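You operate a simulated robot arm through the tools that you are given. There is no shell and no other tool.

Carry out the task below with a simulated two-armed robot. There is one attempt and no reset: what you move stays moved.

JOB
Thread three beads on rod 1 of the bead stand by the table's edge, as its card shows.
Fine: slide the teal bar back, and over the rods again after; leave the other two beads in the tray.

It is judged by the outcome, as a careful person would: the job done as asked, and still so three seconds after it is handed in. It fails if anything else is knocked over, pushed out of place, dropped, spilled or broken.

ROBOT AND FRAMES
Two 7-joint arms with fingered hands on one trunk that stands fixed in place. Base frame: the origin is at the foot of the trunk, x ahead of it, y to its left, z up. Lengths are in mm, angles in rad, forces in N, time in s.
The left shoulder is at [70, 139, 1058], the right one opposite. With the tool pointing down near the work surface each hand reaches from about 440 to 840 mm from the base axis, measured 20 degrees to its own side. Payload 3.9 kg a hand.
Tool frame (each hand has its own): the origin (TCP) lies between the finger pads and is the grasp point; the fingertips stand 29 mm ahead of it; z points along the fingers, y is the line along which they close. The gripper opens to 100 mm; its body begins 34 mm behind the TCP. The gripper is a hand of 5 fingers: y runs from the thumb to the fingers, the wrist lies at [-15, -105, -177] in the tool frame, and closing takes about 1.5 s.
Orientation is that of the tool frame in the base frame, as a unit quaternion [x, y, z, w]. With the fingers straight down and the wrist toward the robot, the tool's x, y and z point along [0, 1, 0], [1, 0, 0] and [0, 0, -1] of the base frame.

CONTROLS
- The arms move only by the tool apply_moves. It takes "left_commands", "right_commands" or both (then of equal length, played together; a hand with none holds still); each is a list of rows, each a list of 6 numbers: the shift along the base's x, y, z in units of 200 mm (1.0 is 200 mm), then the turn, a rotation vector about the base's x, y, z in units of 180 degrees (1.0 is 180 degrees). In form: [[tx, ty, tz, rx, ry, rz], ...]. A call has 1 to 20 rows; each row is the pose to reach, as a shift and turn from the pose commanded when the call began. "left_grip" and "right_grip" are, for a hand that has rows, the closure in counts, from 0 (fully open) to 255 (shut), set as the call begins (left out, the last holds). A call with a number of a shift or a turn outside -1 to 1 is refused whole. A row lasts 0.2 s, in which the tool goes at most 50 mm and 0.15 rad; a call with a longer step from one row to the next is refused whole, and so is a gripper value outside its range. Where a pose cannot be reached the arm comes as near as it can. A force on the tool above 40 N (or 10 N above the force at the start of the call, whichever is more), or a blocked arm, ends the call early, and 0.2 s more pass. The fingers move at their own pace (about 153 mm/s each) and stop on an object; they squeeze with about 29 N. The grip force told is the motor's: it shows also when the fingers shut on nothing. Time passes only in rows, and 0.2 s behind the last, so rows that repeat a pose let the fingers close. It gives the time, the measured TCP pose, the force on the tool (base axes), the opening and the grip force at its end, in the units of the frame above (readings bear some noise), with the torque about the TCP (base axes, N m) and any sound that the robot's microphone picked up.
- Cameras (640 x 400 px; columns grow to the right, rows downward): "scene" is now at [141.8, 27.6, 1376.5]; the picture's right is [0.37, -0.93, 0.00], its down [-0.61, -0.24, -0.76] and it looks along [0.70, 0.28, -0.65] (base axes); focal length 312 px, centre (320, 200). "left" rides on the left gripper at [-66, -86, -121] in its tool frame; the picture's right is [-0.76, -0.31, 0.58], its down [0.59, -0.70, 0.40] and it looks along [0.28, 0.64, 0.71] (tool axes); focal length 247 px, centre (320, 200). "right" rides on the right gripper at [66, -86, -121] in its tool frame; the picture's right is [-0.76, 0.31, -0.58], its down [-0.59, -0.70, 0.40] and it looks along [-0.28, 0.64, 0.71] (tool axes); focal length 247 px, centre (320, 200). There is no depth. A picture from a camera that has moved, and an enlarged one, comes with that camera's place and axes in the base frame and with its lens. The place of the scene camera against the robot may be out by one fixed shift of up to 18 mm in any direction.
- snapshot(camera): a new picture of that camera. No time passes.
- raise_lower(by): slides the trunk up (or, below 0, down) by that many mm; the arms and the scene camera ride with it, the base frame stays. It gives what a move gives, with no picture.
- curl_fingers(index, middle, ring, little, thumb_bend, thumb_turn, hand): sets how far each is bent, from 0 (flat) to 1 (curled in); at 0.3 the hand is open as for a grip, at 0.7 the pads meet at the TCP. One left out holds its place. A second passes; each finger stops where it meets its share of the squeeze, and holds until it gets a number again. A gripper value or a shape takes the hand back. It gives what a move gives, with no picture; readings hold the bend of each and the force on index, middle, ring, little, thumb and palm. thumb_turn goes from beside the hand (0) to across from the fingers (1), as for a grip.
- preshape(shape, hand): the hand has 5 fingers and takes this shape, open, in about a second: jaw (thumb against the fingers, like two jaws); tri (thumb and two fingers); tip (a fingertip pinch); poke (one finger out to press); point (the index stretched); flat (the hand flat); cup (the hand cupped); fist (a fist). The gripper value then closes the fingers along that shape, each until it touches; the sizes above hold for jaw. It gives what a move gives, with no picture.
- pan_tilt(pan, tilt): turns the head with the scene camera to pan (to the left, within 1.501 rad either way) and tilt (down, from -0.506 to 1.204), counted from straight ahead of the robot. It gives what a move gives.
- enlarge(camera, box): a new picture of the part [left, top, right, bottom] of that camera's present view, enlarged. No time passes.
- sign_off(): hands the job in; it is judged then, once.

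Places have to be worked out from the pictures, the camera data and where the tool is seen. Open the grippers and draw the arms clear of the work before you hand the job in, unless the task says otherwise.

The tools are called as a command line: name --argument value ..., lists and objects as JSON in quotes. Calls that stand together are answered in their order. apply_moves: Moves the arms, as the interface text tells. Its arguments: {"type":"object","properties":{"left_commands":{"type":"array","items":{"type":"array","items":{"type":"number"}}},"left_grip":{"type":"number"},"right_commands":{"type":"array","items":{"type":"array","items":{"type":"number"}}},"right_grip":{"type":"number"}},"required":[]} The other tools are called the same way: raise_lower (by) moves the trunk up or down; preshape (shape, hand) gives the hand a shape; curl_fingers (index, middle, ring, little, thumb_bend, thumb_turn, hand) moves the fingers one by one; pan_tilt (pan, tilt) turns the head that bears the scene camera; snapshot (camera) takes a picture; enlarge (camera, box) takes an enlarged picture of a part of a camera's view; sign_off () hands the job in.

At the start:

```text
time: 0.0
left_tcp_pos: [358.3, 482.8, 1120.1]
left_tcp_rot: [0.526, 0.851, -0.007, 0.004]
left_force: [-0.1, 0.3, 0.2]
left_wrist_torque: [0.0, -0.03, 0.04]
left_gripper_width: 99.7
left_grip_force: 0.0
left_shape: jaw
left_bend: [0.3, 0.3, 0.3, 0.3, 0.3, 0.98]
left_finger forces: [0.1, 0.0, 0.0, 0.0, 0.1, 0.0]
right_tcp_pos: [599.0, 1.1, 1145.5]
right_tcp_rot: [0.527, 0.85, 0.0, 0.001]
right_force: [-0.1, 0.8, 0.0]
right_wrist_torque: [0.0, -0.03, -0.01]
right_gripper_width: 99.9
right_grip_force: 0.1
right_shape: jaw
right_bend: [0.3, 0.3, 0.3, 0.3, 0.3, 0.98]
right_finger forces: [0.0, 0.0, 0.0, 0.0, 0.0, 0.0]
trunk travel left (down, up): [-700.0, 140.0]
head pan, tilt (commanded): [0.382, 0.712]
```

scene: 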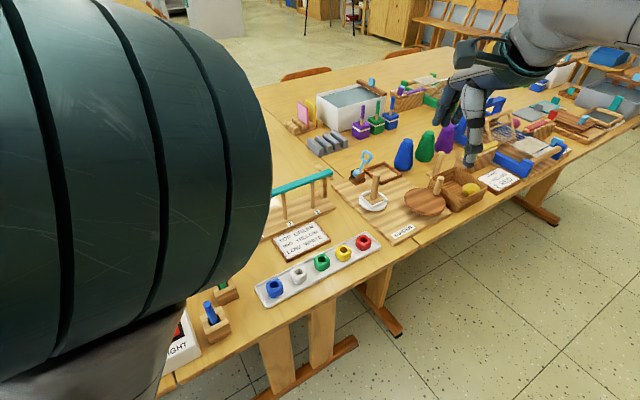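
right: 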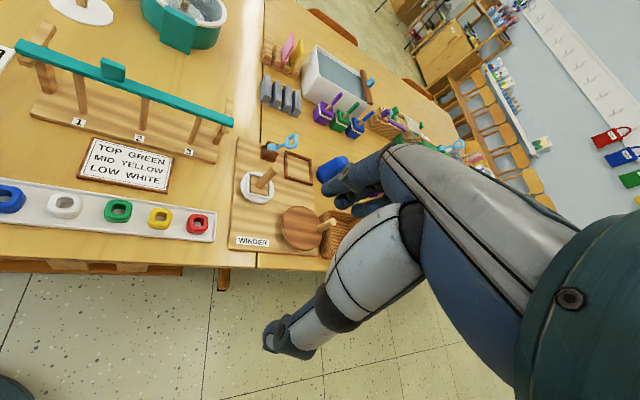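
left: 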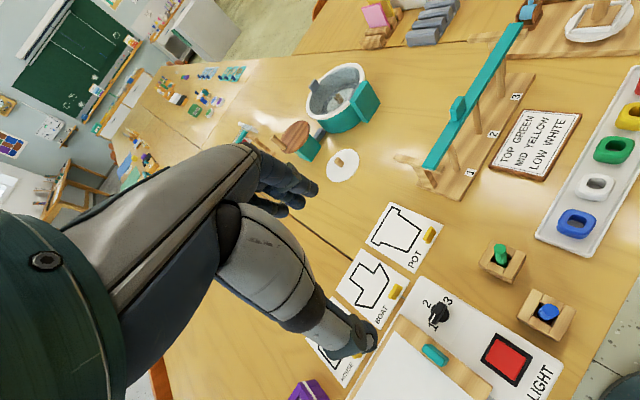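

The card reads TOP GREEN / MID YELLOW / LOW WHITE, and the stand has three rods with a teal bar over them. I'll look closer at the stand from several cameras.

enlarge --camera "right" --box '[0, 20, 260, 260]'

enlarge --camera "left" --box '[390, 0, 640, 260]'

enlarge --camera "scene" --box '[230, 140, 430, 320]'

```text
1.67 times, centred on (130, 140) of right
camera zoom: at [493.5, 21.8, 1266.1], right [0.61, -0.54, 0.58], down [-0.37, -0.84, -0.4], along [0.7, 0.03, -0.71], focal length 412 px, centre (637, 300)
```

zoom: 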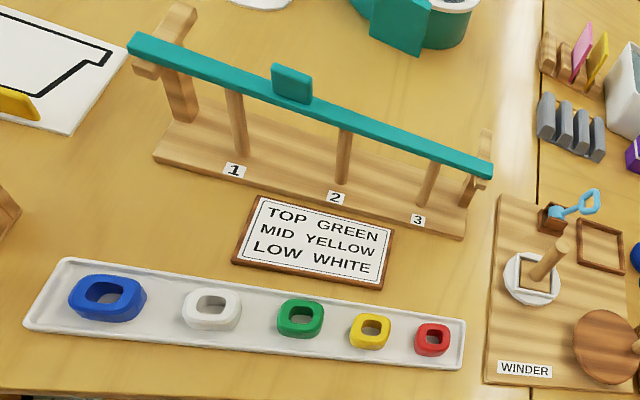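

```text
1.54 times, centred on (515, 130) of left
camera zoom: at [310.8, 387.7, 1242.7], right [0.07, -0.82, -0.56], down [-0.89, 0.21, -0.4], along [0.45, 0.53, -0.72], focal length 380 px, centre (20, 308)
```

zoom: 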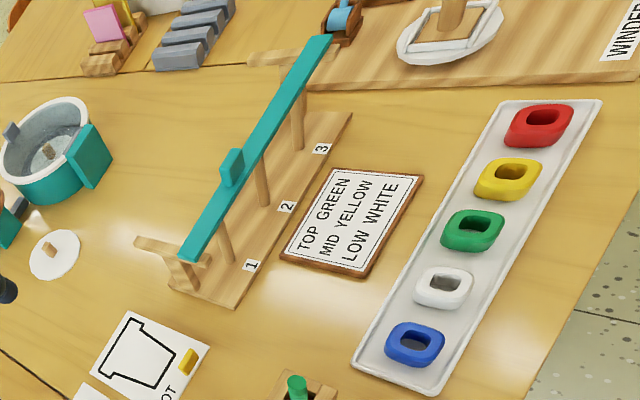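

```text
2.22 times, centred on (330, 230) of scene
camera zoom: at [141.8, 27.6, 1376.5], right [0.37, -0.93, 0.0], down [-0.61, -0.24, -0.76], along [0.7, 0.28, -0.65], focal length 693 px, centre (298, 133)
```

zoom: 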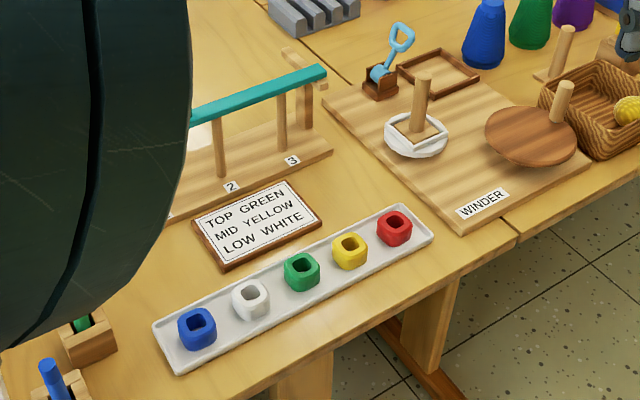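

The stand, its tray and rod numbers are visible; from both hand cameras I judge rod 1 near (602, 410), base top z≈755, and the bar near z≈870. I look at details of the bar, its arms and the beads at higher zoom.

enlarge --camera "right" --box '[0, 20, 130, 101]'

enlarge --camera "right" --box '[110, 60, 240, 141]'

enlarge --camera "left" --box '[390, 110, 520, 210]'

enlarge --camera "right" --box '[30, 170, 160, 250]'

enlarge --camera "left" --box '[450, 0, 560, 80]'

```text
4.92 times, centred on (65, 60) of right
camera zoom: at [493.5, 21.8, 1266.1], right [0.61, -0.54, 0.58], down [-0.37, -0.84, -0.4], along [0.7, 0.03, -0.71], focal length 1216 px, centre (1575, 887)
```

zoom: 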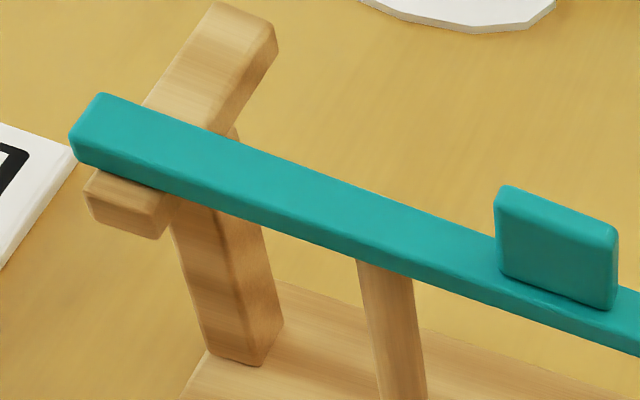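

```text
4.92 times, centred on (175, 100) of right
camera zoom: at [493.5, 21.8, 1266.1], right [0.61, -0.54, 0.58], down [-0.37, -0.84, -0.4], along [0.7, 0.03, -0.71], focal length 1216 px, centre (1034, 690)
```

zoom: 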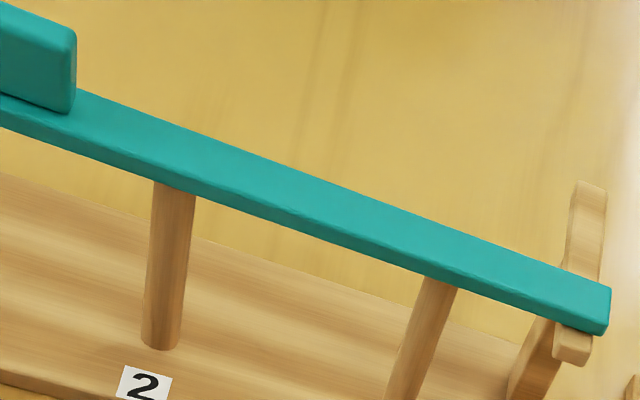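

```text
4.00 times, centred on (455, 160) of left
camera zoom: at [310.8, 387.7, 1242.7], right [0.07, -0.82, -0.56], down [-0.89, 0.21, -0.4], along [0.45, 0.53, -0.72], focal length 988 px, centre (-220, 360)
```

zoom: 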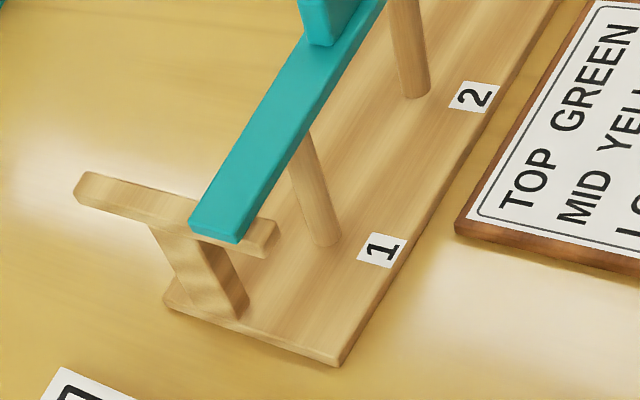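

```text
4.92 times, centred on (95, 210) of right
camera zoom: at [493.5, 21.8, 1266.1], right [0.61, -0.54, 0.58], down [-0.37, -0.84, -0.4], along [0.7, 0.03, -0.71], focal length 1216 px, centre (1428, 151)
```

zoom: 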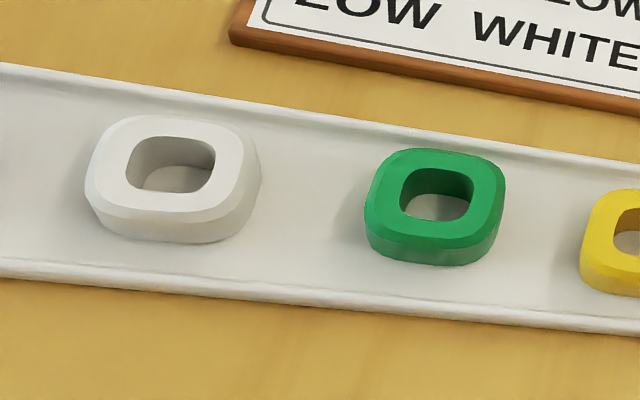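

```text
5.00 times, centred on (505, 40) of left
camera zoom: at [310.8, 387.7, 1242.7], right [0.07, -0.82, -0.56], down [-0.89, 0.21, -0.4], along [0.45, 0.53, -0.72], focal length 1235 px, centre (-605, 1000)
```

zoom: 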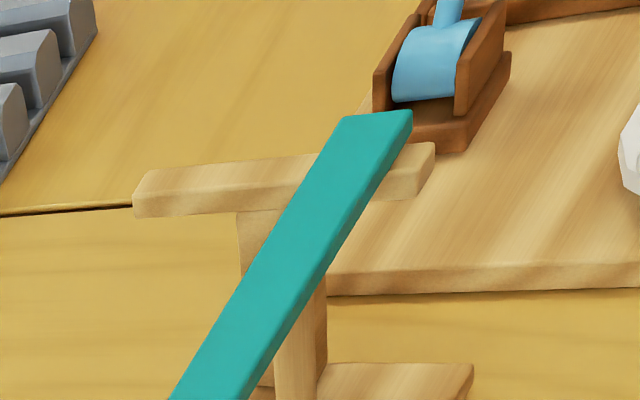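

The bar simply rests on the arms of two T-posts, with the tab about midway between rods 1 and 2. I try the hand shapes on the left hand to see which suits the beads and the tab.

preshape --hand "left" --shape "tri"

snapshot --camera "left"

snapshot --camera "scene"

```text
time: 0.9
left_tcp_pos: [357.1, 483.9, 1120.1]
left_tcp_rot: [0.525, 0.851, -0.008, 0.006]
left_force: [-0.4, -0.7, -0.3]
left_wrist_torque: [0.01, -0.02, 0.01]
left_gripper_width: 99.9
left_grip_force: 0.0
left_shape: tri
left_bend: [0.3, 0.3, 0.99, 0.99, 0.3, 0.98]
left_finger forces: [0.1, 0.1, 0.0, 0.1, 0.0, 0.0]
right_tcp_pos: [599.3, -0.8, 1145.1]
right_tcp_rot: [0.528, 0.849, 0.0, 0.0]
right_force: [0.5, -0.3, 0.2]
right_wrist_torque: [0.0, 0.0, 0.01]
right_gripper_width: 99.8
right_grip_force: 0.1
right_shape: jaw
right_bend: [0.3, 0.3, 0.3, 0.3, 0.3, 0.98]
right_finger forces: [0.0, 0.1, 0.0, 0.0, 0.1, 0.0]
trunk travel left (down, up): [-700.0, 140.0]
head pan, tilt (commanded): [0.382, 0.712]
```

```text
taken
camera left: at [310.6, 388.6, 1242.2], right [0.07, -0.83, -0.56], down [-0.89, 0.2, -0.4], along [0.45, 0.53, -0.72], focal length 247 px, centre (320, 200)
```

left: 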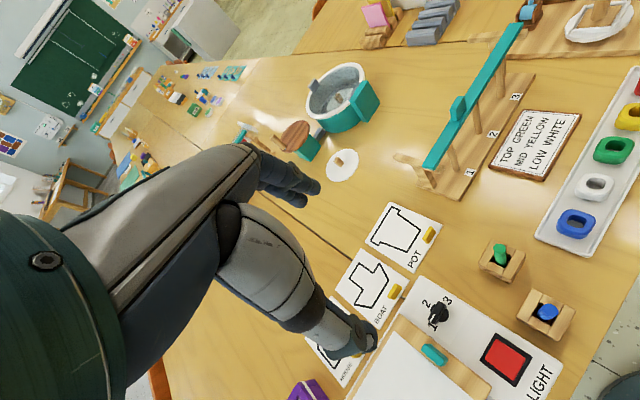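

```text
taken
camera scene: at [141.9, 27.6, 1376.5], right [0.37, -0.93, 0.0], down [-0.61, -0.24, -0.76], along [0.7, 0.28, -0.65], focal length 312 px, centre (320, 200)
```

scene: 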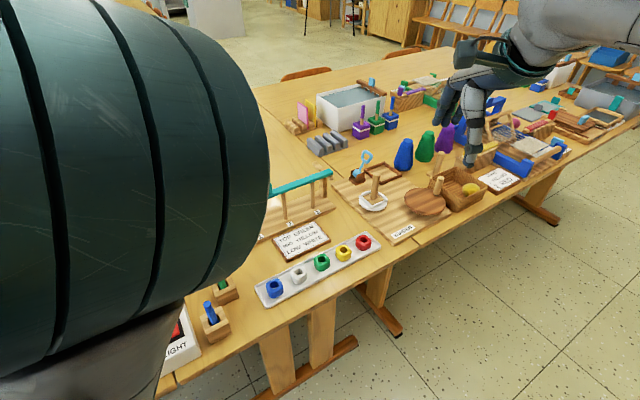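

Tri shape keeps ring and little fingers curled out of the way, which suits both tab and beads. I move the left hand high over the tab (about (638, 382)), turning it so that its closing line is square to the stand.

apply_moves --left_commands '[[0.15, -0.05, -0.03, 0, 0, 0.02], [0.35, -0.12, -0.08, 0, 0, 0.04], [0.55, -0.2, -0.15, 0, 0, 0.06], [0.75, -0.27, -0.22, 0, 0, 0.08], [0.95, -0.34, -0.3, 0, 0, 0.1], [1.0, -0.4, -0.37, 0, 0, 0.12], [1.0, -0.45, -0.45, 0, 0, 0.147]]'

snapshot --camera "left"

snapshot --camera "right"

snapshot --camera "scene"

```text
time: 2.5
left_tcp_pos: [552.4, 438.2, 1025.4]
left_tcp_rot: [0.307, 0.951, -0.029, 0.02]
left_force: [-0.1, -0.1, -0.5]
left_wrist_torque: [0.01, 0.02, -0.01]
left_gripper_width: 99.6
left_grip_force: 0.1
left_shape: tri
left_bend: [0.3, 0.3, 0.99, 0.99, 0.3, 0.98]
left_finger forces: [0.0, 0.1, 0.0, 0.0, 0.0, 0.0]
left hand out of reach, approached as far as the arm can: row 7
right_tcp_pos: [599.5, 1.6, 1144.4]
right_tcp_rot: [0.528, 0.849, -0.002, 0.0]
right_force: [0.8, 0.6, -0.2]
right_wrist_torque: [-0.04, 0.03, 0.0]
right_gripper_width: 99.9
right_grip_force: 0.1
right_shape: jaw
right_bend: [0.3, 0.3, 0.3, 0.3, 0.3, 0.98]
right_finger forces: [0.0, 0.1, 0.0, 0.0, 0.1, 0.0]
trunk travel left (down, up): [-700.0, 140.0]
head pan, tilt (commanded): [0.382, 0.712]
```

```text
taken
camera left: at [554.1, 339.0, 1152.9], right [0.45, -0.73, -0.52], down [-0.88, -0.25, -0.4], along [0.16, 0.64, -0.75], focal length 247 px, centre (320, 200)
```

left: 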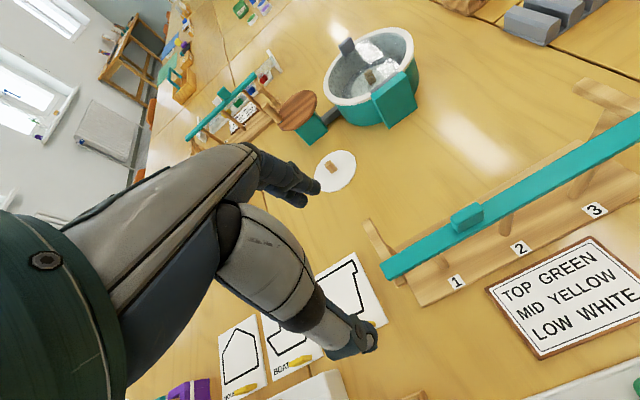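

```text
taken
camera right: at [494.9, 23.4, 1265.5], right [0.61, -0.54, 0.58], down [-0.37, -0.84, -0.4], along [0.7, 0.03, -0.71], focal length 247 px, centre (320, 200)
```

right: 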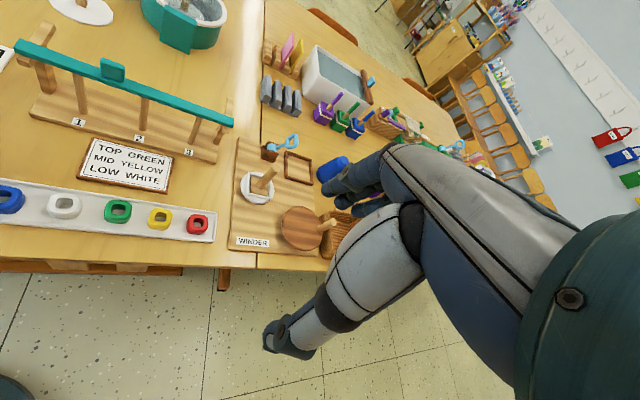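

```text
taken
camera scene: at [143.3, 29.2, 1376.3], right [0.37, -0.93, 0.0], down [-0.61, -0.25, -0.76], along [0.7, 0.28, -0.66], focal length 312 px, centre (320, 200)
```

scene: 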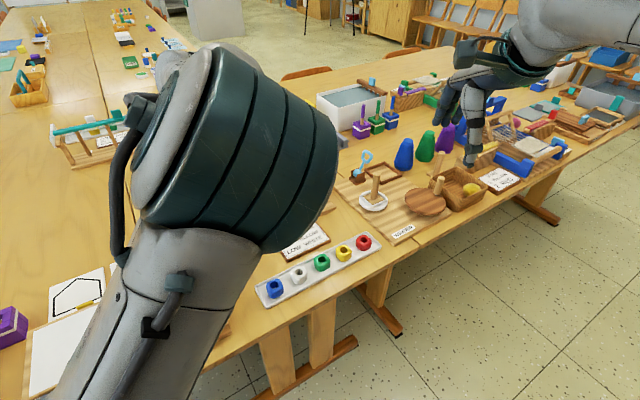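

The readings say the last row was slightly out of reach (TCP at (552, 438) instead of (557, 394)); orientation did arrive. I hold one row to see whether it was lag, then judge how to approach.

apply_moves --left_commands '[[0, 0, -0.1, 0, 0, 0], [0, 0, -0.2, 0, 0, 0], [0, 0, -0.3, 0, 0, 0], [0, 0, -0.3, 0, 0, 0]]'

```text
time: 3.5
left_tcp_pos: [551.7, 435.6, 963.1]
left_tcp_rot: [0.302, 0.953, -0.022, 0.013]
left_force: [-0.4, 0.0, -0.8]
left_wrist_torque: [0.01, 0.01, 0.0]
left_gripper_width: 100.0
left_grip_force: 0.0
left_shape: tri
left_bend: [0.3, 0.3, 0.99, 0.99, 0.3, 0.98]
left_finger forces: [0.1, 0.0, 0.1, 0.1, 0.0, 0.0]
right_tcp_pos: [598.3, 0.5, 1145.4]
right_tcp_rot: [0.528, 0.849, 0.0, 0.0]
right_force: [0.0, -0.1, 0.2]
right_wrist_torque: [0.01, 0.0, -0.01]
right_gripper_width: 99.7
right_grip_force: 0.0
right_shape: jaw
right_bend: [0.3, 0.3, 0.3, 0.3, 0.3, 0.98]
right_finger forces: [0.1, 0.1, 0.1, 0.1, 0.0, 0.0]
trunk travel left (down, up): [-700.0, 140.0]
head pan, tilt (commanded): [0.382, 0.712]
```

Lower down the pose is reached. I move sideways to above the tab, with fingertips still about 35 mm above its top.

apply_moves --left_commands '[[0.1, -0.06, 0.02, 0, 0, 0], [0.22, -0.13, 0.04, 0, 0, 0], [0.34, -0.2, 0.04, 0, 0, 0], [0.43, -0.27, 0.04, 0, 0, 0], [0.43, -0.27, 0.04, 0, 0, 0]]'

snapshot --camera "left"

snapshot --camera "right"

snapshot --camera "scene"

```text
time: 4.7
left_tcp_pos: [659.2, 413.3, 985.1]
left_tcp_rot: [0.318, 0.948, -0.007, 0.005]
left_force: [-0.8, -0.8, -0.1]
left_wrist_torque: [-0.04, -0.01, 0.0]
left_gripper_width: 99.6
left_grip_force: 0.0
left_shape: tri
left_bend: [0.3, 0.3, 0.99, 0.99, 0.3, 0.98]
left_finger forces: [0.0, 0.1, 0.1, 0.1, 0.0, 0.1]
left hand out of reach, approached as far as the arm can: row 1, 2, 3, 4, 5
right_tcp_pos: [598.0, 0.1, 1146.1]
right_tcp_rot: [0.527, 0.85, 0.0, 0.001]
right_force: [0.2, -0.4, 0.4]
right_wrist_torque: [0.02, 0.0, 0.05]
right_gripper_width: 99.8
right_grip_force: 0.2
right_shape: jaw
right_bend: [0.3, 0.3, 0.3, 0.3, 0.3, 0.98]
right_finger forces: [0.1, 0.1, 0.0, 0.0, 0.0, 0.0]
trunk travel left (down, up): [-700.0, 140.0]
head pan, tilt (commanded): [0.382, 0.712]
```

```text
taken
camera left: at [659.2, 307.7, 1107.6], right [0.42, -0.71, -0.56], down [-0.89, -0.21, -0.4], along [0.17, 0.67, -0.72], focal length 247 px, centre (320, 200)
```

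left: 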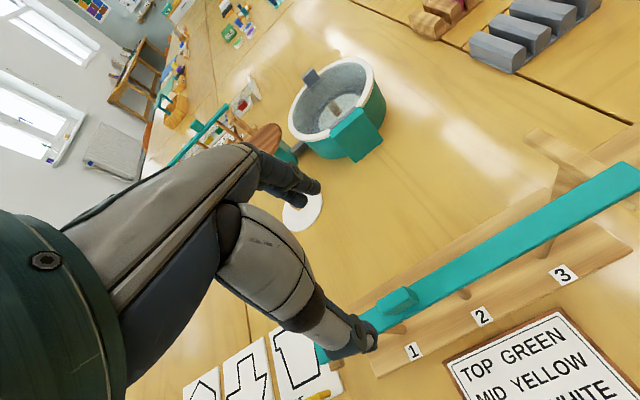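

```text
taken
camera right: at [492.8, 21.8, 1266.4], right [0.61, -0.54, 0.58], down [-0.37, -0.84, -0.4], along [0.7, 0.03, -0.71], focal length 247 px, centre (320, 200)
```

right: 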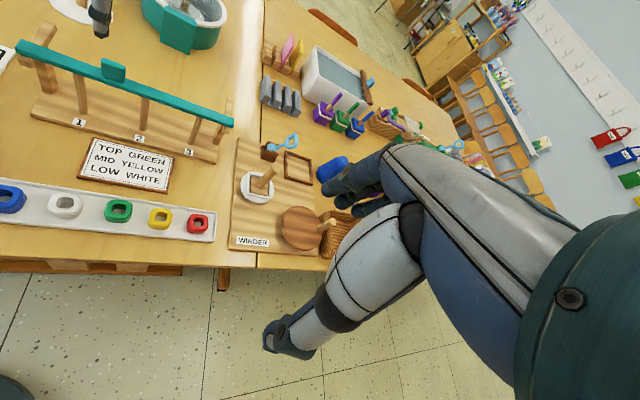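

```text
taken
camera scene: at [141.0, 27.6, 1376.6], right [0.37, -0.93, 0.0], down [-0.61, -0.24, -0.76], along [0.7, 0.28, -0.65], focal length 312 px, centre (320, 200)
```

scene: 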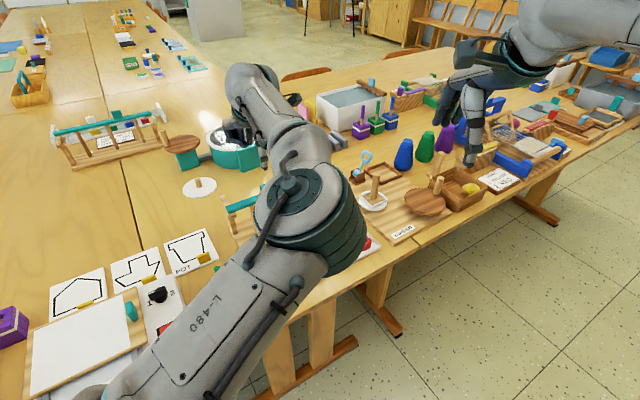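

The arm is folded high against its limits here; a higher shoulder should help at bar height. I raise the trunk, with the arms riding up clear of everything.

raise_lower --by 130

```text
time: 6.3
left_tcp_pos: [659.3, 414.0, 1116.2]
left_tcp_rot: [0.317, 0.948, -0.007, 0.006]
left_force: [0.2, 0.5, -0.6]
left_wrist_torque: [0.02, 0.01, -0.02]
left_gripper_width: 99.6
left_grip_force: 0.0
left_shape: tri
left_bend: [0.3, 0.3, 0.99, 0.99, 0.3, 0.98]
left_finger forces: [0.0, 0.0, 0.0, 0.0, 0.0, 0.0]
right_tcp_pos: [599.2, 0.9, 1275.1]
right_tcp_rot: [0.528, 0.849, -0.001, 0.0]
right_force: [0.3, -0.3, -0.3]
right_wrist_torque: [0.02, -0.02, 0.01]
right_gripper_width: 99.8
right_grip_force: 0.0
right_shape: jaw
right_bend: [0.3, 0.3, 0.3, 0.3, 0.3, 0.98]
right_finger forces: [0.1, 0.0, 0.0, 0.1, 0.0, 0.1]
trunk travel left (down, up): [-830.0, 10.0]
head pan, tilt (commanded): [0.382, 0.712]
```

Trunk is up 130 mm; TCP now at z≈1116. I lower the left hand to z≈975 over the tab.

apply_moves --left_commands '[[-0.03, -0.04, -0.2, 0, 0, 0], [-0.06, -0.08, -0.4, 0, 0, 0], [-0.08, -0.12, -0.58, 0, 0, 0], [-0.105, -0.16, -0.7, 0, 0, 0], [-0.105, -0.16, -0.7, 0, 0, 0]]'

snapshot --camera "left"

snapshot --camera "right"

snapshot --camera "scene"

```text
time: 7.5
left_tcp_pos: [627.0, 416.3, 970.4]
left_tcp_rot: [0.32, 0.948, -0.008, 0.008]
left_force: [0.6, -0.3, -0.1]
left_wrist_torque: [0.0, -0.05, 0.02]
left_gripper_width: 99.8
left_grip_force: 0.1
left_shape: tri
left_bend: [0.3, 0.3, 0.99, 0.99, 0.3, 0.98]
left_finger forces: [0.1, 0.0, 0.1, 0.0, 0.0, 0.0]
left hand out of reach, approached as far as the arm can: row 1, 2, 3, 4, 5
right_tcp_pos: [599.2, -0.9, 1274.7]
right_tcp_rot: [0.528, 0.849, 0.0, 0.0]
right_force: [-0.3, 0.0, 0.2]
right_wrist_torque: [0.01, -0.01, -0.02]
right_gripper_width: 100.1
right_grip_force: 0.1
right_shape: jaw
right_bend: [0.3, 0.3, 0.3, 0.3, 0.3, 0.98]
right_finger forces: [0.0, 0.0, 0.1, 0.0, 0.0, 0.0]
trunk travel left (down, up): [-830.0, 10.0]
head pan, tilt (commanded): [0.382, 0.712]
```

```text
taken
camera left: at [626.4, 310.6, 1092.5], right [0.42, -0.71, -0.56], down [-0.89, -0.21, -0.4], along [0.17, 0.67, -0.73], focal length 247 px, centre (320, 200)
```

left: 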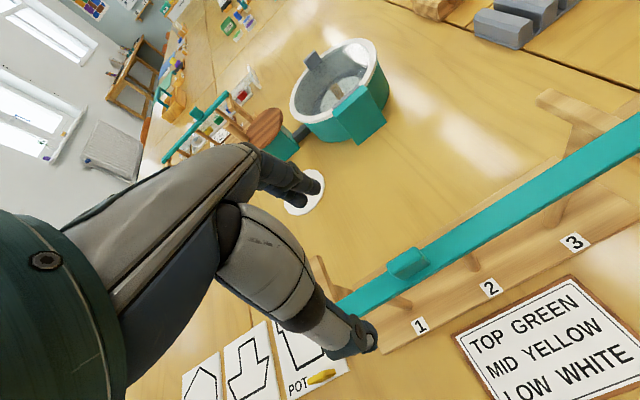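

```text
taken
camera right: at [493.5, 21.9, 1396.1], right [0.61, -0.54, 0.58], down [-0.37, -0.84, -0.4], along [0.7, 0.03, -0.71], focal length 247 px, centre (320, 200)
```

right: 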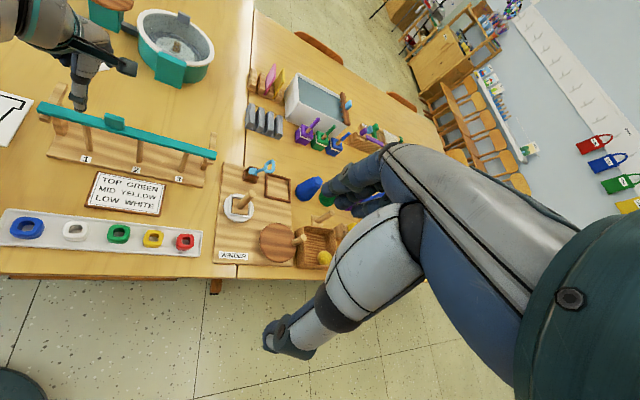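

```text
taken
camera scene: at [141.8, 27.6, 1506.5], right [0.37, -0.93, 0.0], down [-0.61, -0.24, -0.76], along [0.7, 0.28, -0.65], focal length 312 px, centre (320, 200)
```

scene: 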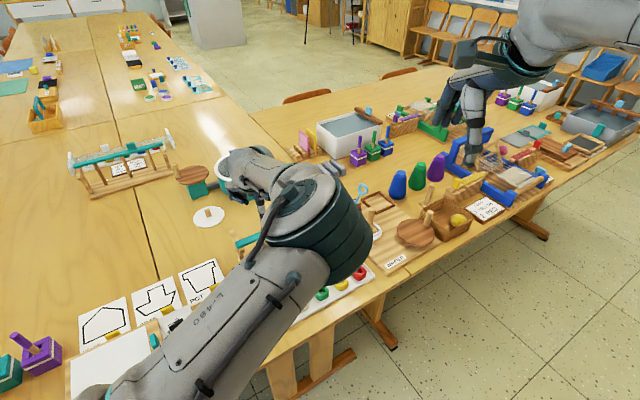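

Depth is fine, but with this heading the arm stops about 35 mm short toward the right, so a smaller heading is needed. I turn the hand back by about 20° and try the same place again, staying at this height.

apply_moves --left_commands '[[0.01, -0.04, 0, 0, 0, -0.037], [0.03, -0.08, 0, 0, 0, -0.074], [0.055, -0.13, 0, 0, 0, -0.111], [0.055, -0.17, 0, 0, 0, -0.111], [0.055, -0.17, 0, 0, 0, -0.111]]'

```text
time: 8.7
left_tcp_pos: [637.0, 381.6, 969.4]
left_tcp_rot: [0.477, 0.879, -0.008, 0.005]
left_force: [0.1, 0.4, 0.5]
left_wrist_torque: [-0.01, -0.01, 0.0]
left_gripper_width: 99.9
left_grip_force: 0.0
left_shape: tri
left_bend: [0.3, 0.3, 0.99, 0.99, 0.3, 0.98]
left_finger forces: [0.1, 0.0, 0.1, 0.0, 0.1, 0.0]
right_tcp_pos: [598.5, 0.2, 1275.3]
right_tcp_rot: [0.528, 0.849, 0.0, 0.0]
right_force: [-0.2, -0.4, 0.2]
right_wrist_torque: [0.0, -0.03, -0.03]
right_gripper_width: 99.7
right_grip_force: 0.0
right_shape: jaw
right_bend: [0.3, 0.3, 0.3, 0.3, 0.3, 0.98]
right_finger forces: [0.0, 0.0, 0.0, 0.1, 0.0, 0.1]
trunk travel left (down, up): [-830.0, 10.0]
head pan, tilt (commanded): [0.382, 0.712]
```

At heading 33° the position is reached exactly. I turn it back up step by step to find the largest heading reachable here.

apply_moves --left_commands '[[0, 0, 0, 0, 0, 0.03], [0, 0, 0, 0, 0, 0.06], [0, 0, 0, 0, 0, 0.06]]'

```text
time: 9.5
left_tcp_pos: [639.2, 382.1, 969.4]
left_tcp_rot: [0.392, 0.92, -0.006, 0.005]
left_force: [0.2, -0.4, -0.6]
left_wrist_torque: [-0.02, -0.01, 0.05]
left_gripper_width: 99.7
left_grip_force: 0.1
left_shape: tri
left_bend: [0.3, 0.3, 0.99, 0.99, 0.3, 0.98]
left_finger forces: [0.0, 0.0, 0.0, 0.0, 0.0, 0.0]
right_tcp_pos: [598.8, 1.3, 1276.2]
right_tcp_rot: [0.527, 0.85, 0.0, 0.0]
right_force: [0.1, -0.7, 0.8]
right_wrist_torque: [0.0, -0.01, -0.02]
right_gripper_width: 100.0
right_grip_force: 0.0
right_shape: jaw
right_bend: [0.3, 0.3, 0.3, 0.3, 0.3, 0.98]
right_finger forces: [0.0, 0.0, 0.1, 0.0, 0.0, 0.0]
trunk travel left (down, up): [-830.0, 10.0]
head pan, tilt (commanded): [0.382, 0.712]
```

Heading 44° works here. I go on to about 53° at the same spot.

apply_moves --left_commands '[[0, 0, 0, 0, 0, 0.025], [0, 0, 0, 0, 0, 0.05], [0, 0, 0, 0, 0, 0.05]]'

snapshot --camera "left"

enlarge --camera "right" --box '[0, 0, 260, 200]'

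```text
time: 10.3
left_tcp_pos: [627.7, 409.0, 966.4]
left_tcp_rot: [0.324, 0.946, -0.011, 0.01]
left_force: [-0.2, -0.2, -0.1]
left_wrist_torque: [-0.01, 0.02, -0.05]
left_gripper_width: 99.7
left_grip_force: 0.0
left_shape: tri
left_bend: [0.3, 0.3, 0.99, 0.99, 0.3, 0.98]
left_finger forces: [0.0, 0.0, 0.0, 0.1, 0.0, 0.0]
left hand out of reach, approached as far as the arm can: row 1, 2, 3
right_tcp_pos: [599.3, 0.3, 1275.8]
right_tcp_rot: [0.528, 0.85, 0.0, 0.0]
right_force: [-0.8, -0.3, 0.4]
right_wrist_torque: [0.02, 0.01, 0.01]
right_gripper_width: 99.9
right_grip_force: 0.0
right_shape: jaw
right_bend: [0.3, 0.3, 0.3, 0.3, 0.3, 0.98]
right_finger forces: [0.0, 0.0, 0.1, 0.0, 0.0, 0.0]
trunk travel left (down, up): [-830.0, 10.0]
head pan, tilt (commanded): [0.382, 0.712]
```

```text
taken
camera left: at [626.2, 305.3, 1089.7], right [0.42, -0.72, -0.55], down [-0.89, -0.2, -0.4], along [0.18, 0.66, -0.73], focal length 247 px, centre (320, 200)
```

left: 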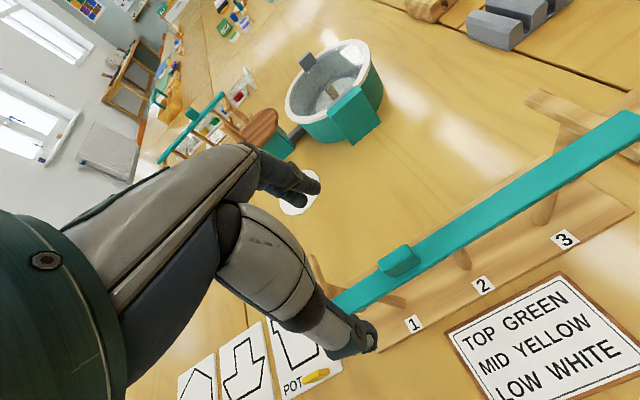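

```text
2.00 times, centred on (130, 100) of right
camera zoom: at [493.4, 21.2, 1396.2], right [0.61, -0.54, 0.58], down [-0.37, -0.84, -0.4], along [0.7, 0.03, -0.71], focal length 494 px, centre (700, 400)
```

zoom: 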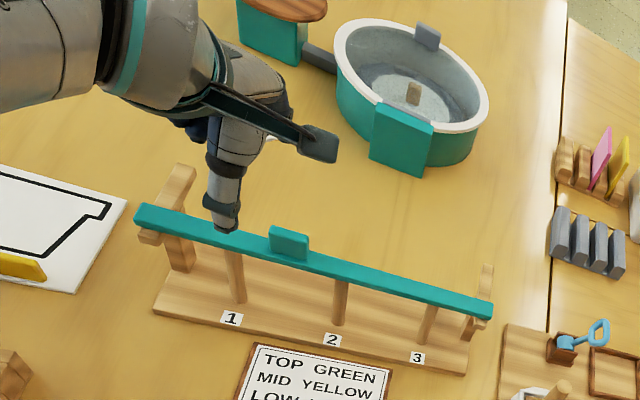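

At this spot the heading tops out near 48°; the stand's own cross direction I estimate at about 55°, so a three-finger pinch near 46–48° should still conform to the tab. I zoom in on bar and tab from both hand cameras to fix their heights accurately.

enlarge --camera "right" --box '[30, 85, 160, 166]'

enlarge --camera "left" --box '[350, 220, 480, 320]'

enlarge --camera "right" --box '[130, 110, 260, 191]'

```text
4.92 times, centred on (95, 126) of right
camera zoom: at [493.4, 21.2, 1396.2], right [0.61, -0.54, 0.58], down [-0.37, -0.84, -0.4], along [0.7, 0.03, -0.71], focal length 1216 px, centre (1428, 567)
```

zoom: 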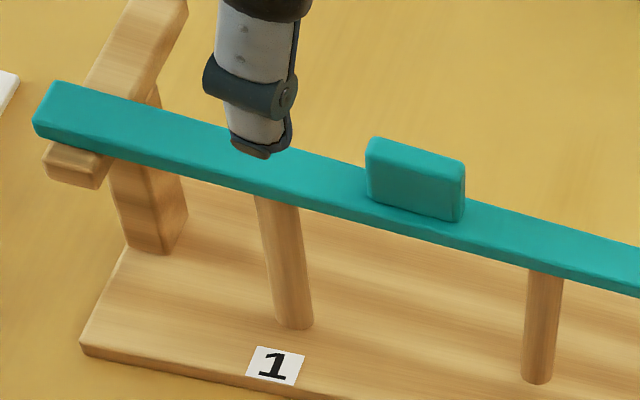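

```text
4.00 times, centred on (415, 270) of left
camera zoom: at [626.2, 305.3, 1089.7], right [0.42, -0.72, -0.55], down [-0.89, -0.2, -0.4], along [0.18, 0.66, -0.73], focal length 988 px, centre (-60, -80)
```

zoom: 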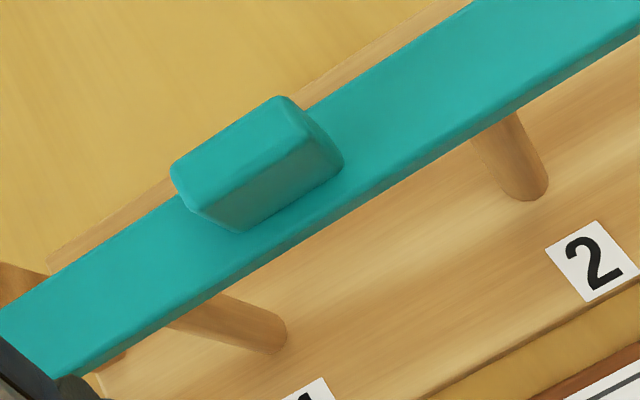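

```text
4.92 times, centred on (195, 150) of right
camera zoom: at [493.4, 21.2, 1396.2], right [0.61, -0.54, 0.58], down [-0.37, -0.84, -0.4], along [0.7, 0.03, -0.71], focal length 1216 px, centre (935, 444)
```

zoom: 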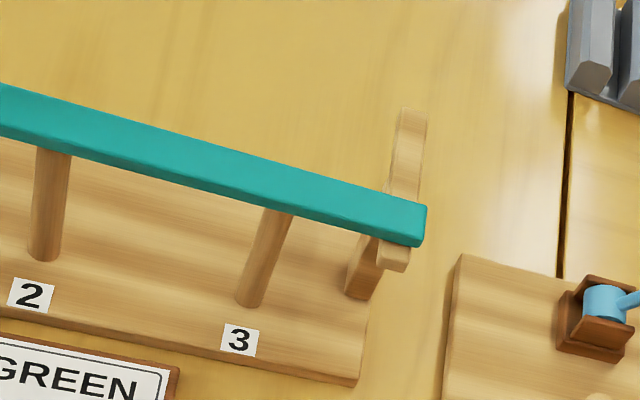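

From both cameras the bar top is at z≈865 and the tab centre about (645, 384), top ≈893. I turn back a few degrees to heading ≈47° and come down to TCP z≈932 over the tab to check alignment.

apply_moves --left_commands '[[0.02, -0.03, 0, 0, 0, -0.022], [0.06, -0.08, -0.05, 0, 0, -0.022], [0.09, -0.125, -0.12, 0, 0, -0.022], [0.09, -0.125, -0.17, 0, 0, -0.022], [0.09, -0.125, -0.17, 0, 0, -0.022]]'

snapshot --camera "left"

enlarge --camera "right" --box '[0, 40, 200, 165]'

```text
time: 11.5
left_tcp_pos: [645.2, 387.7, 932.0]
left_tcp_rot: [0.354, 0.935, -0.008, 0.007]
left_force: [0.8, 0.3, 0.2]
left_wrist_torque: [0.01, 0.0, 0.01]
left_gripper_width: 99.9
left_grip_force: 0.0
left_shape: tri
left_bend: [0.3, 0.3, 0.99, 0.99, 0.3, 0.98]
left_finger forces: [0.1, 0.1, 0.0, 0.0, 0.1, 0.0]
left hand out of reach, approached as far as the arm can: row 3, 4, 5
right_tcp_pos: [598.7, -0.1, 1275.6]
right_tcp_rot: [0.528, 0.849, 0.0, 0.001]
right_force: [0.0, 0.7, -0.1]
right_wrist_torque: [0.02, 0.0, 0.0]
right_gripper_width: 99.8
right_grip_force: 0.1
right_shape: jaw
right_bend: [0.3, 0.3, 0.3, 0.3, 0.3, 0.98]
right_finger forces: [0.0, 0.0, 0.0, 0.0, 0.0, 0.0]
trunk travel left (down, up): [-830.0, 10.0]
head pan, tilt (commanded): [0.382, 0.712]
```

```text
taken
camera left: at [636.5, 283.2, 1054.6], right [0.37, -0.74, -0.56], down [-0.9, -0.14, -0.4], along [0.22, 0.65, -0.72], focal length 247 px, centre (320, 200)
```

left: 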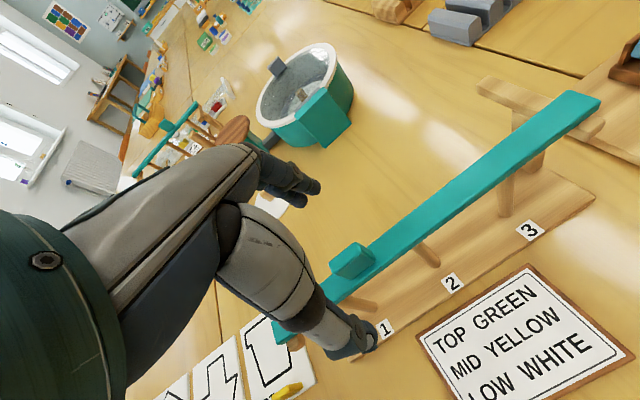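

```text
3.20 times, centred on (100, 102) of right
camera zoom: at [493.4, 21.6, 1396.1], right [0.61, -0.54, 0.58], down [-0.37, -0.84, -0.4], along [0.7, 0.03, -0.71], focal length 790 px, centre (1024, 512)
```

zoom: 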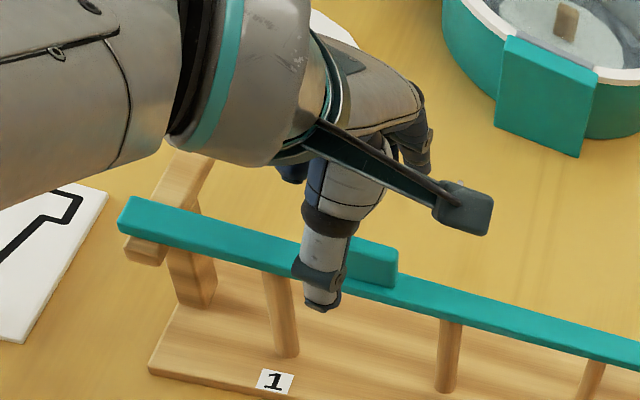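

The tab sits right under the TCP in the left view (expected pixel (349, 260), seen (352, 262)), heading 48.5°. I lower to TCP z≈904 and look again before closing.

apply_moves --left_commands '[[0, 0, -0.07, 0, 0, 0], [0, 0, -0.14, 0, 0, 0], [0, 0, -0.14, 0, 0, 0]]'

enlarge --camera "left" --box '[220, 150, 440, 370]'

enlarge --camera "right" --box '[0, 40, 200, 165]'

```text
time: 12.3
left_tcp_pos: [645.0, 388.8, 904.6]
left_tcp_rot: [0.353, 0.936, -0.007, 0.006]
left_force: [0.1, 0.5, -0.1]
left_wrist_torque: [0.01, 0.01, 0.03]
left_gripper_width: 99.9
left_grip_force: 0.0
left_shape: tri
left_bend: [0.3, 0.3, 0.99, 0.99, 0.3, 0.98]
left_finger forces: [0.1, 0.1, 0.0, 0.0, 0.0, 0.0]
right_tcp_pos: [597.8, -0.5, 1275.0]
right_tcp_rot: [0.528, 0.85, 0.0, 0.0]
right_force: [-0.4, 0.0, -0.3]
right_wrist_torque: [-0.01, 0.01, 0.01]
right_gripper_width: 100.0
right_grip_force: 0.0
right_shape: jaw
right_bend: [0.3, 0.3, 0.3, 0.3, 0.3, 0.98]
right_finger forces: [0.0, 0.1, 0.1, 0.0, 0.0, 0.1]
trunk travel left (down, up): [-830.0, 10.0]
head pan, tilt (commanded): [0.382, 0.712]
```

```text
1.82 times, centred on (330, 260) of left
camera zoom: at [637.4, 283.7, 1026.9], right [0.37, -0.74, -0.56], down [-0.9, -0.15, -0.4], along [0.21, 0.66, -0.72], focal length 449 px, centre (302, 91)
```

zoom: 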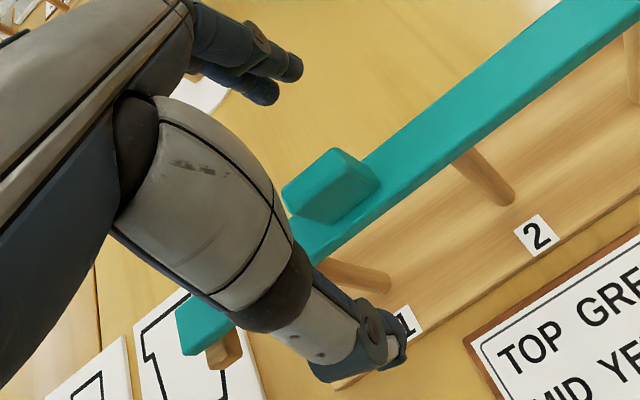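

```text
3.20 times, centred on (100, 102) of right
camera zoom: at [493.3, 21.8, 1396.2], right [0.61, -0.54, 0.58], down [-0.37, -0.84, -0.4], along [0.7, 0.03, -0.71], focal length 790 px, centre (1024, 512)
```

zoom: 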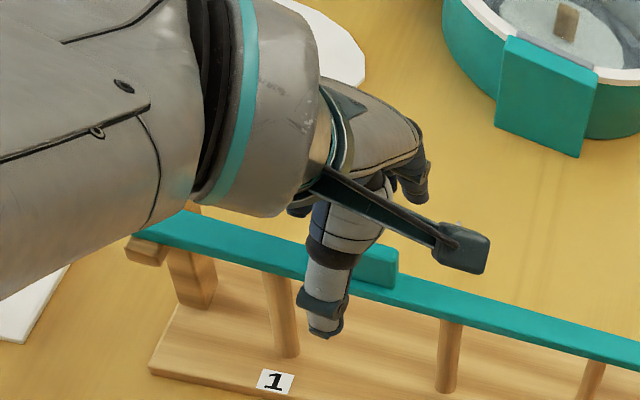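

Thumb is in front of and the fingers behind the tab, well lined up. I lower another 4 mm and close the pinch on the tab.

apply_moves --left_commands '[[0, 0, -0.02, 0, 0, 0], [0, 0, -0.02, 0, 0, 0]]'

apply_moves --left_commands '[[0, 0, 0, 0, 0, 0], [0, 0, 0, 0, 0, 0], [0, 0, 0, 0, 0, 0], [0, 0, 0, 0, 0, 0]]' --left_grip 170

enlarge --camera "left" --box '[220, 150, 440, 370]'

enlarge --camera "right" --box '[0, 40, 200, 165]'

```text
time: 12.9
left_tcp_pos: [645.0, 388.8, 900.2]
left_tcp_rot: [0.352, 0.936, -0.007, 0.006]
left_force: [0.2, 0.5, 0.6]
left_wrist_torque: [0.0, 0.02, 0.0]
left_gripper_width: 99.6
left_grip_force: 0.1
left_shape: tri
left_bend: [0.3, 0.3, 0.99, 0.99, 0.3, 0.98]
left_finger forces: [0.0, 0.0, 0.0, 0.0, 0.0, 0.0]
right_tcp_pos: [598.9, -0.5, 1275.7]
right_tcp_rot: [0.528, 0.849, 0.0, 0.0]
right_force: [-0.3, 0.3, 0.1]
right_wrist_torque: [-0.01, -0.02, -0.01]
right_gripper_width: 99.6
right_grip_force: 0.1
right_shape: jaw
right_bend: [0.3, 0.3, 0.3, 0.3, 0.3, 0.98]
right_finger forces: [0.0, 0.0, 0.0, 0.0, 0.1, 0.0]
trunk travel left (down, up): [-830.0, 10.0]
head pan, tilt (commanded): [0.382, 0.712]
```

```text
time: 13.9
left_tcp_pos: [644.6, 388.8, 900.2]
left_tcp_rot: [0.351, 0.936, -0.007, 0.006]
left_force: [-0.2, -0.2, 0.4]
left_wrist_torque: [-0.01, 0.0, 0.01]
left_gripper_width: 33.7
left_grip_force: 0.0
left_shape: tri
left_bend: [0.47, 0.5, 0.99, 0.99, 0.44, 1.0]
left_finger forces: [0.0, 0.0, 0.0, 0.0, 0.1, 0.0]
right_tcp_pos: [598.1, -0.1, 1275.6]
right_tcp_rot: [0.528, 0.849, -0.001, 0.0]
right_force: [-0.5, -0.2, 0.2]
right_wrist_torque: [0.0, 0.0, 0.03]
right_gripper_width: 99.8
right_grip_force: 0.1
right_shape: jaw
right_bend: [0.3, 0.3, 0.3, 0.3, 0.3, 0.98]
right_finger forces: [0.0, 0.0, 0.0, 0.1, 0.0, 0.0]
trunk travel left (down, up): [-830.0, 10.0]
head pan, tilt (commanded): [0.382, 0.712]
```

```text
1.82 times, centred on (330, 260) of left
camera zoom: at [637.4, 283.5, 1022.9], right [0.37, -0.74, -0.56], down [-0.9, -0.15, -0.4], along [0.21, 0.66, -0.72], focal length 449 px, centre (302, 91)
```

zoom: 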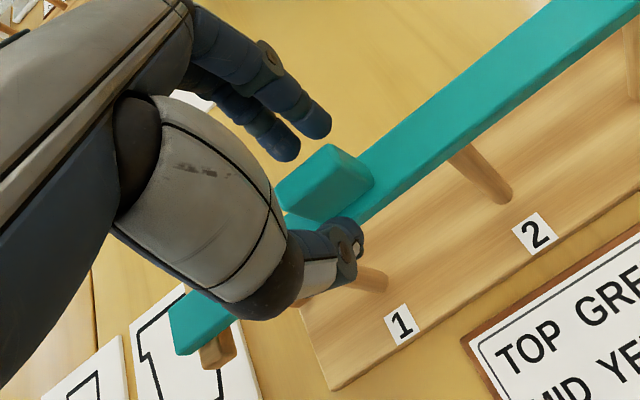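

```text
3.20 times, centred on (100, 102) of right
camera zoom: at [493.6, 21.8, 1396.1], right [0.61, -0.54, 0.58], down [-0.37, -0.84, -0.4], along [0.7, 0.03, -0.71], focal length 790 px, centre (1024, 512)
```

zoom: 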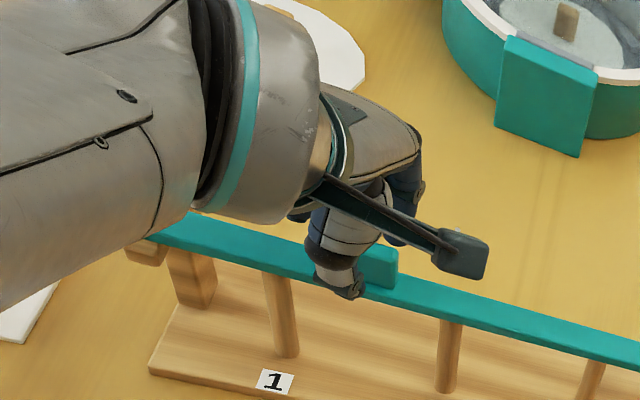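

The thumb and both fingers straddle the tab neatly at 34 mm opening. I close the rest of the way.

apply_moves --left_commands '[[0, 0, 0, 0, 0, 0], [0, 0, 0, 0, 0, 0], [0, 0, 0, 0, 0, 0], [0, 0, 0, 0, 0, 0], [0, 0, 0, 0, 0, 0]]' --left_grip 255

snapshot --camera "left"

enlarge --camera "right" --box '[0, 40, 240, 190]'

```text
time: 15.1
left_tcp_pos: [644.0, 389.0, 899.7]
left_tcp_rot: [0.352, 0.936, -0.007, 0.005]
left_force: [-1.2, -0.3, -2.1]
left_wrist_torque: [-0.02, 0.02, 0.0]
left_gripper_width: 6.7
left_grip_force: 29.1
left_shape: tri
left_bend: [0.69, 0.7, 1.0, 1.0, 0.72, 1.0]
left_finger forces: [12.6, 13.0, 0.0, 0.0, 25.9, 0.0]
right_tcp_pos: [598.7, 0.7, 1275.7]
right_tcp_rot: [0.528, 0.849, 0.001, 0.0]
right_force: [-0.1, 0.5, -0.5]
right_wrist_torque: [0.01, 0.01, 0.03]
right_gripper_width: 99.7
right_grip_force: 0.1
right_shape: jaw
right_bend: [0.3, 0.3, 0.3, 0.3, 0.3, 0.98]
right_finger forces: [0.0, 0.1, 0.0, 0.0, 0.0, 0.0]
trunk travel left (down, up): [-830.0, 10.0]
head pan, tilt (commanded): [0.382, 0.712]
```

```text
taken
camera left: at [637.5, 283.6, 1022.6], right [0.37, -0.74, -0.56], down [-0.9, -0.15, -0.4], along [0.21, 0.66, -0.72], focal length 247 px, centre (320, 200)
```

left: 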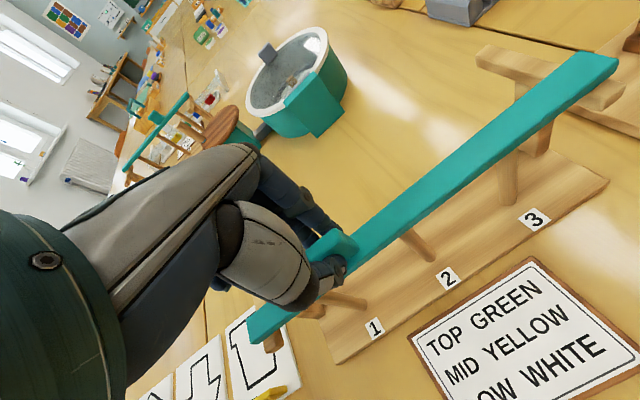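

```text
2.67 times, centred on (120, 115) of right
camera zoom: at [493.8, 22.0, 1396.0], right [0.61, -0.54, 0.58], down [-0.37, -0.84, -0.4], along [0.7, 0.03, -0.71], focal length 659 px, centre (853, 427)
```

zoom: 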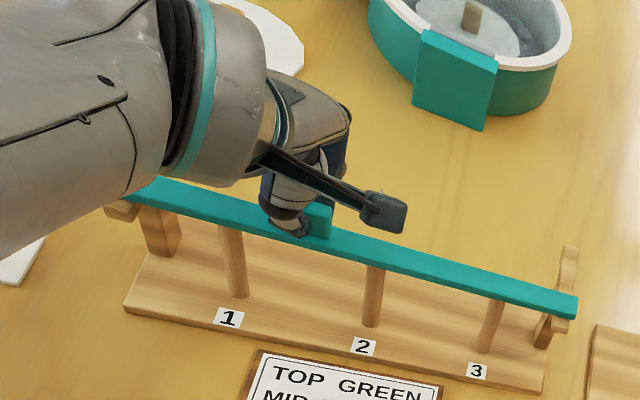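

The tab is held (6.7 mm thick, thumb 26 N against 13+13 N). I slide the bar back along the arms, first 24 mm in direction (0.57, 0.82), and check that it stays straight.

apply_moves --left_commands '[[0.017, 0.025, 0, 0, 0, 0], [0.034, 0.049, 0, 0, 0, 0], [0.052, 0.074, 0, 0, 0, 0], [0.069, 0.098, 0, 0, 0, 0], [0.069, 0.098, 0, 0, 0, 0]]'

snapshot --camera "left"

enlarge --camera "right" --box '[0, 40, 240, 190]'

```text
time: 16.3
left_tcp_pos: [657.7, 407.3, 899.5]
left_tcp_rot: [0.352, 0.936, -0.007, 0.006]
left_force: [0.5, -0.2, -1.9]
left_wrist_torque: [0.0, 0.03, 0.0]
left_gripper_width: 6.7
left_grip_force: 28.8
left_shape: tri
left_bend: [0.69, 0.7, 1.0, 1.0, 0.72, 1.0]
left_finger forces: [12.8, 13.3, 0.0, 0.0, 25.9, 0.0]
right_tcp_pos: [599.8, 0.0, 1276.0]
right_tcp_rot: [0.527, 0.85, -0.001, 0.0]
right_force: [0.4, 0.0, 0.5]
right_wrist_torque: [-0.01, 0.01, 0.03]
right_gripper_width: 100.1
right_grip_force: 0.0
right_shape: jaw
right_bend: [0.3, 0.3, 0.3, 0.3, 0.3, 0.98]
right_finger forces: [0.1, 0.0, 0.0, 0.1, 0.0, 0.1]
trunk travel left (down, up): [-830.0, 10.0]
head pan, tilt (commanded): [0.382, 0.712]
```

```text
taken
camera left: at [651.5, 302.8, 1022.5], right [0.37, -0.74, -0.56], down [-0.9, -0.15, -0.4], along [0.21, 0.66, -0.72], focal length 247 px, centre (320, 200)
```

left: 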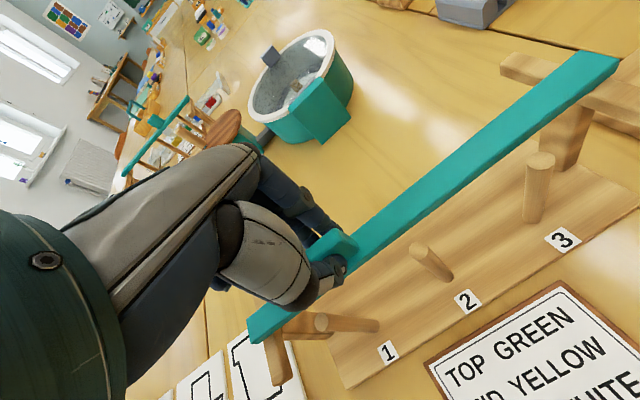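

```text
2.67 times, centred on (120, 115) of right
camera zoom: at [494.2, 21.8, 1395.8], right [0.61, -0.54, 0.58], down [-0.37, -0.84, -0.4], along [0.7, 0.03, -0.71], focal length 659 px, centre (853, 427)
```

zoom: 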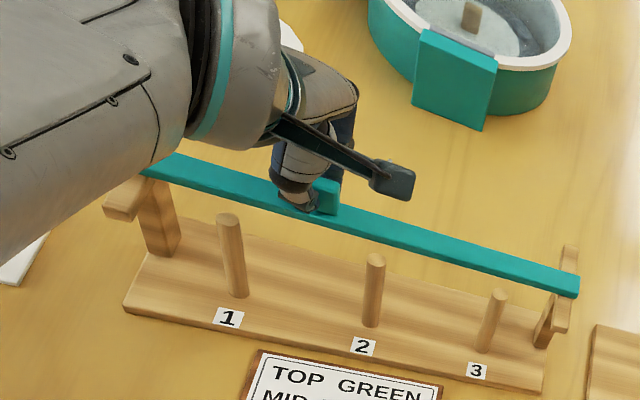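

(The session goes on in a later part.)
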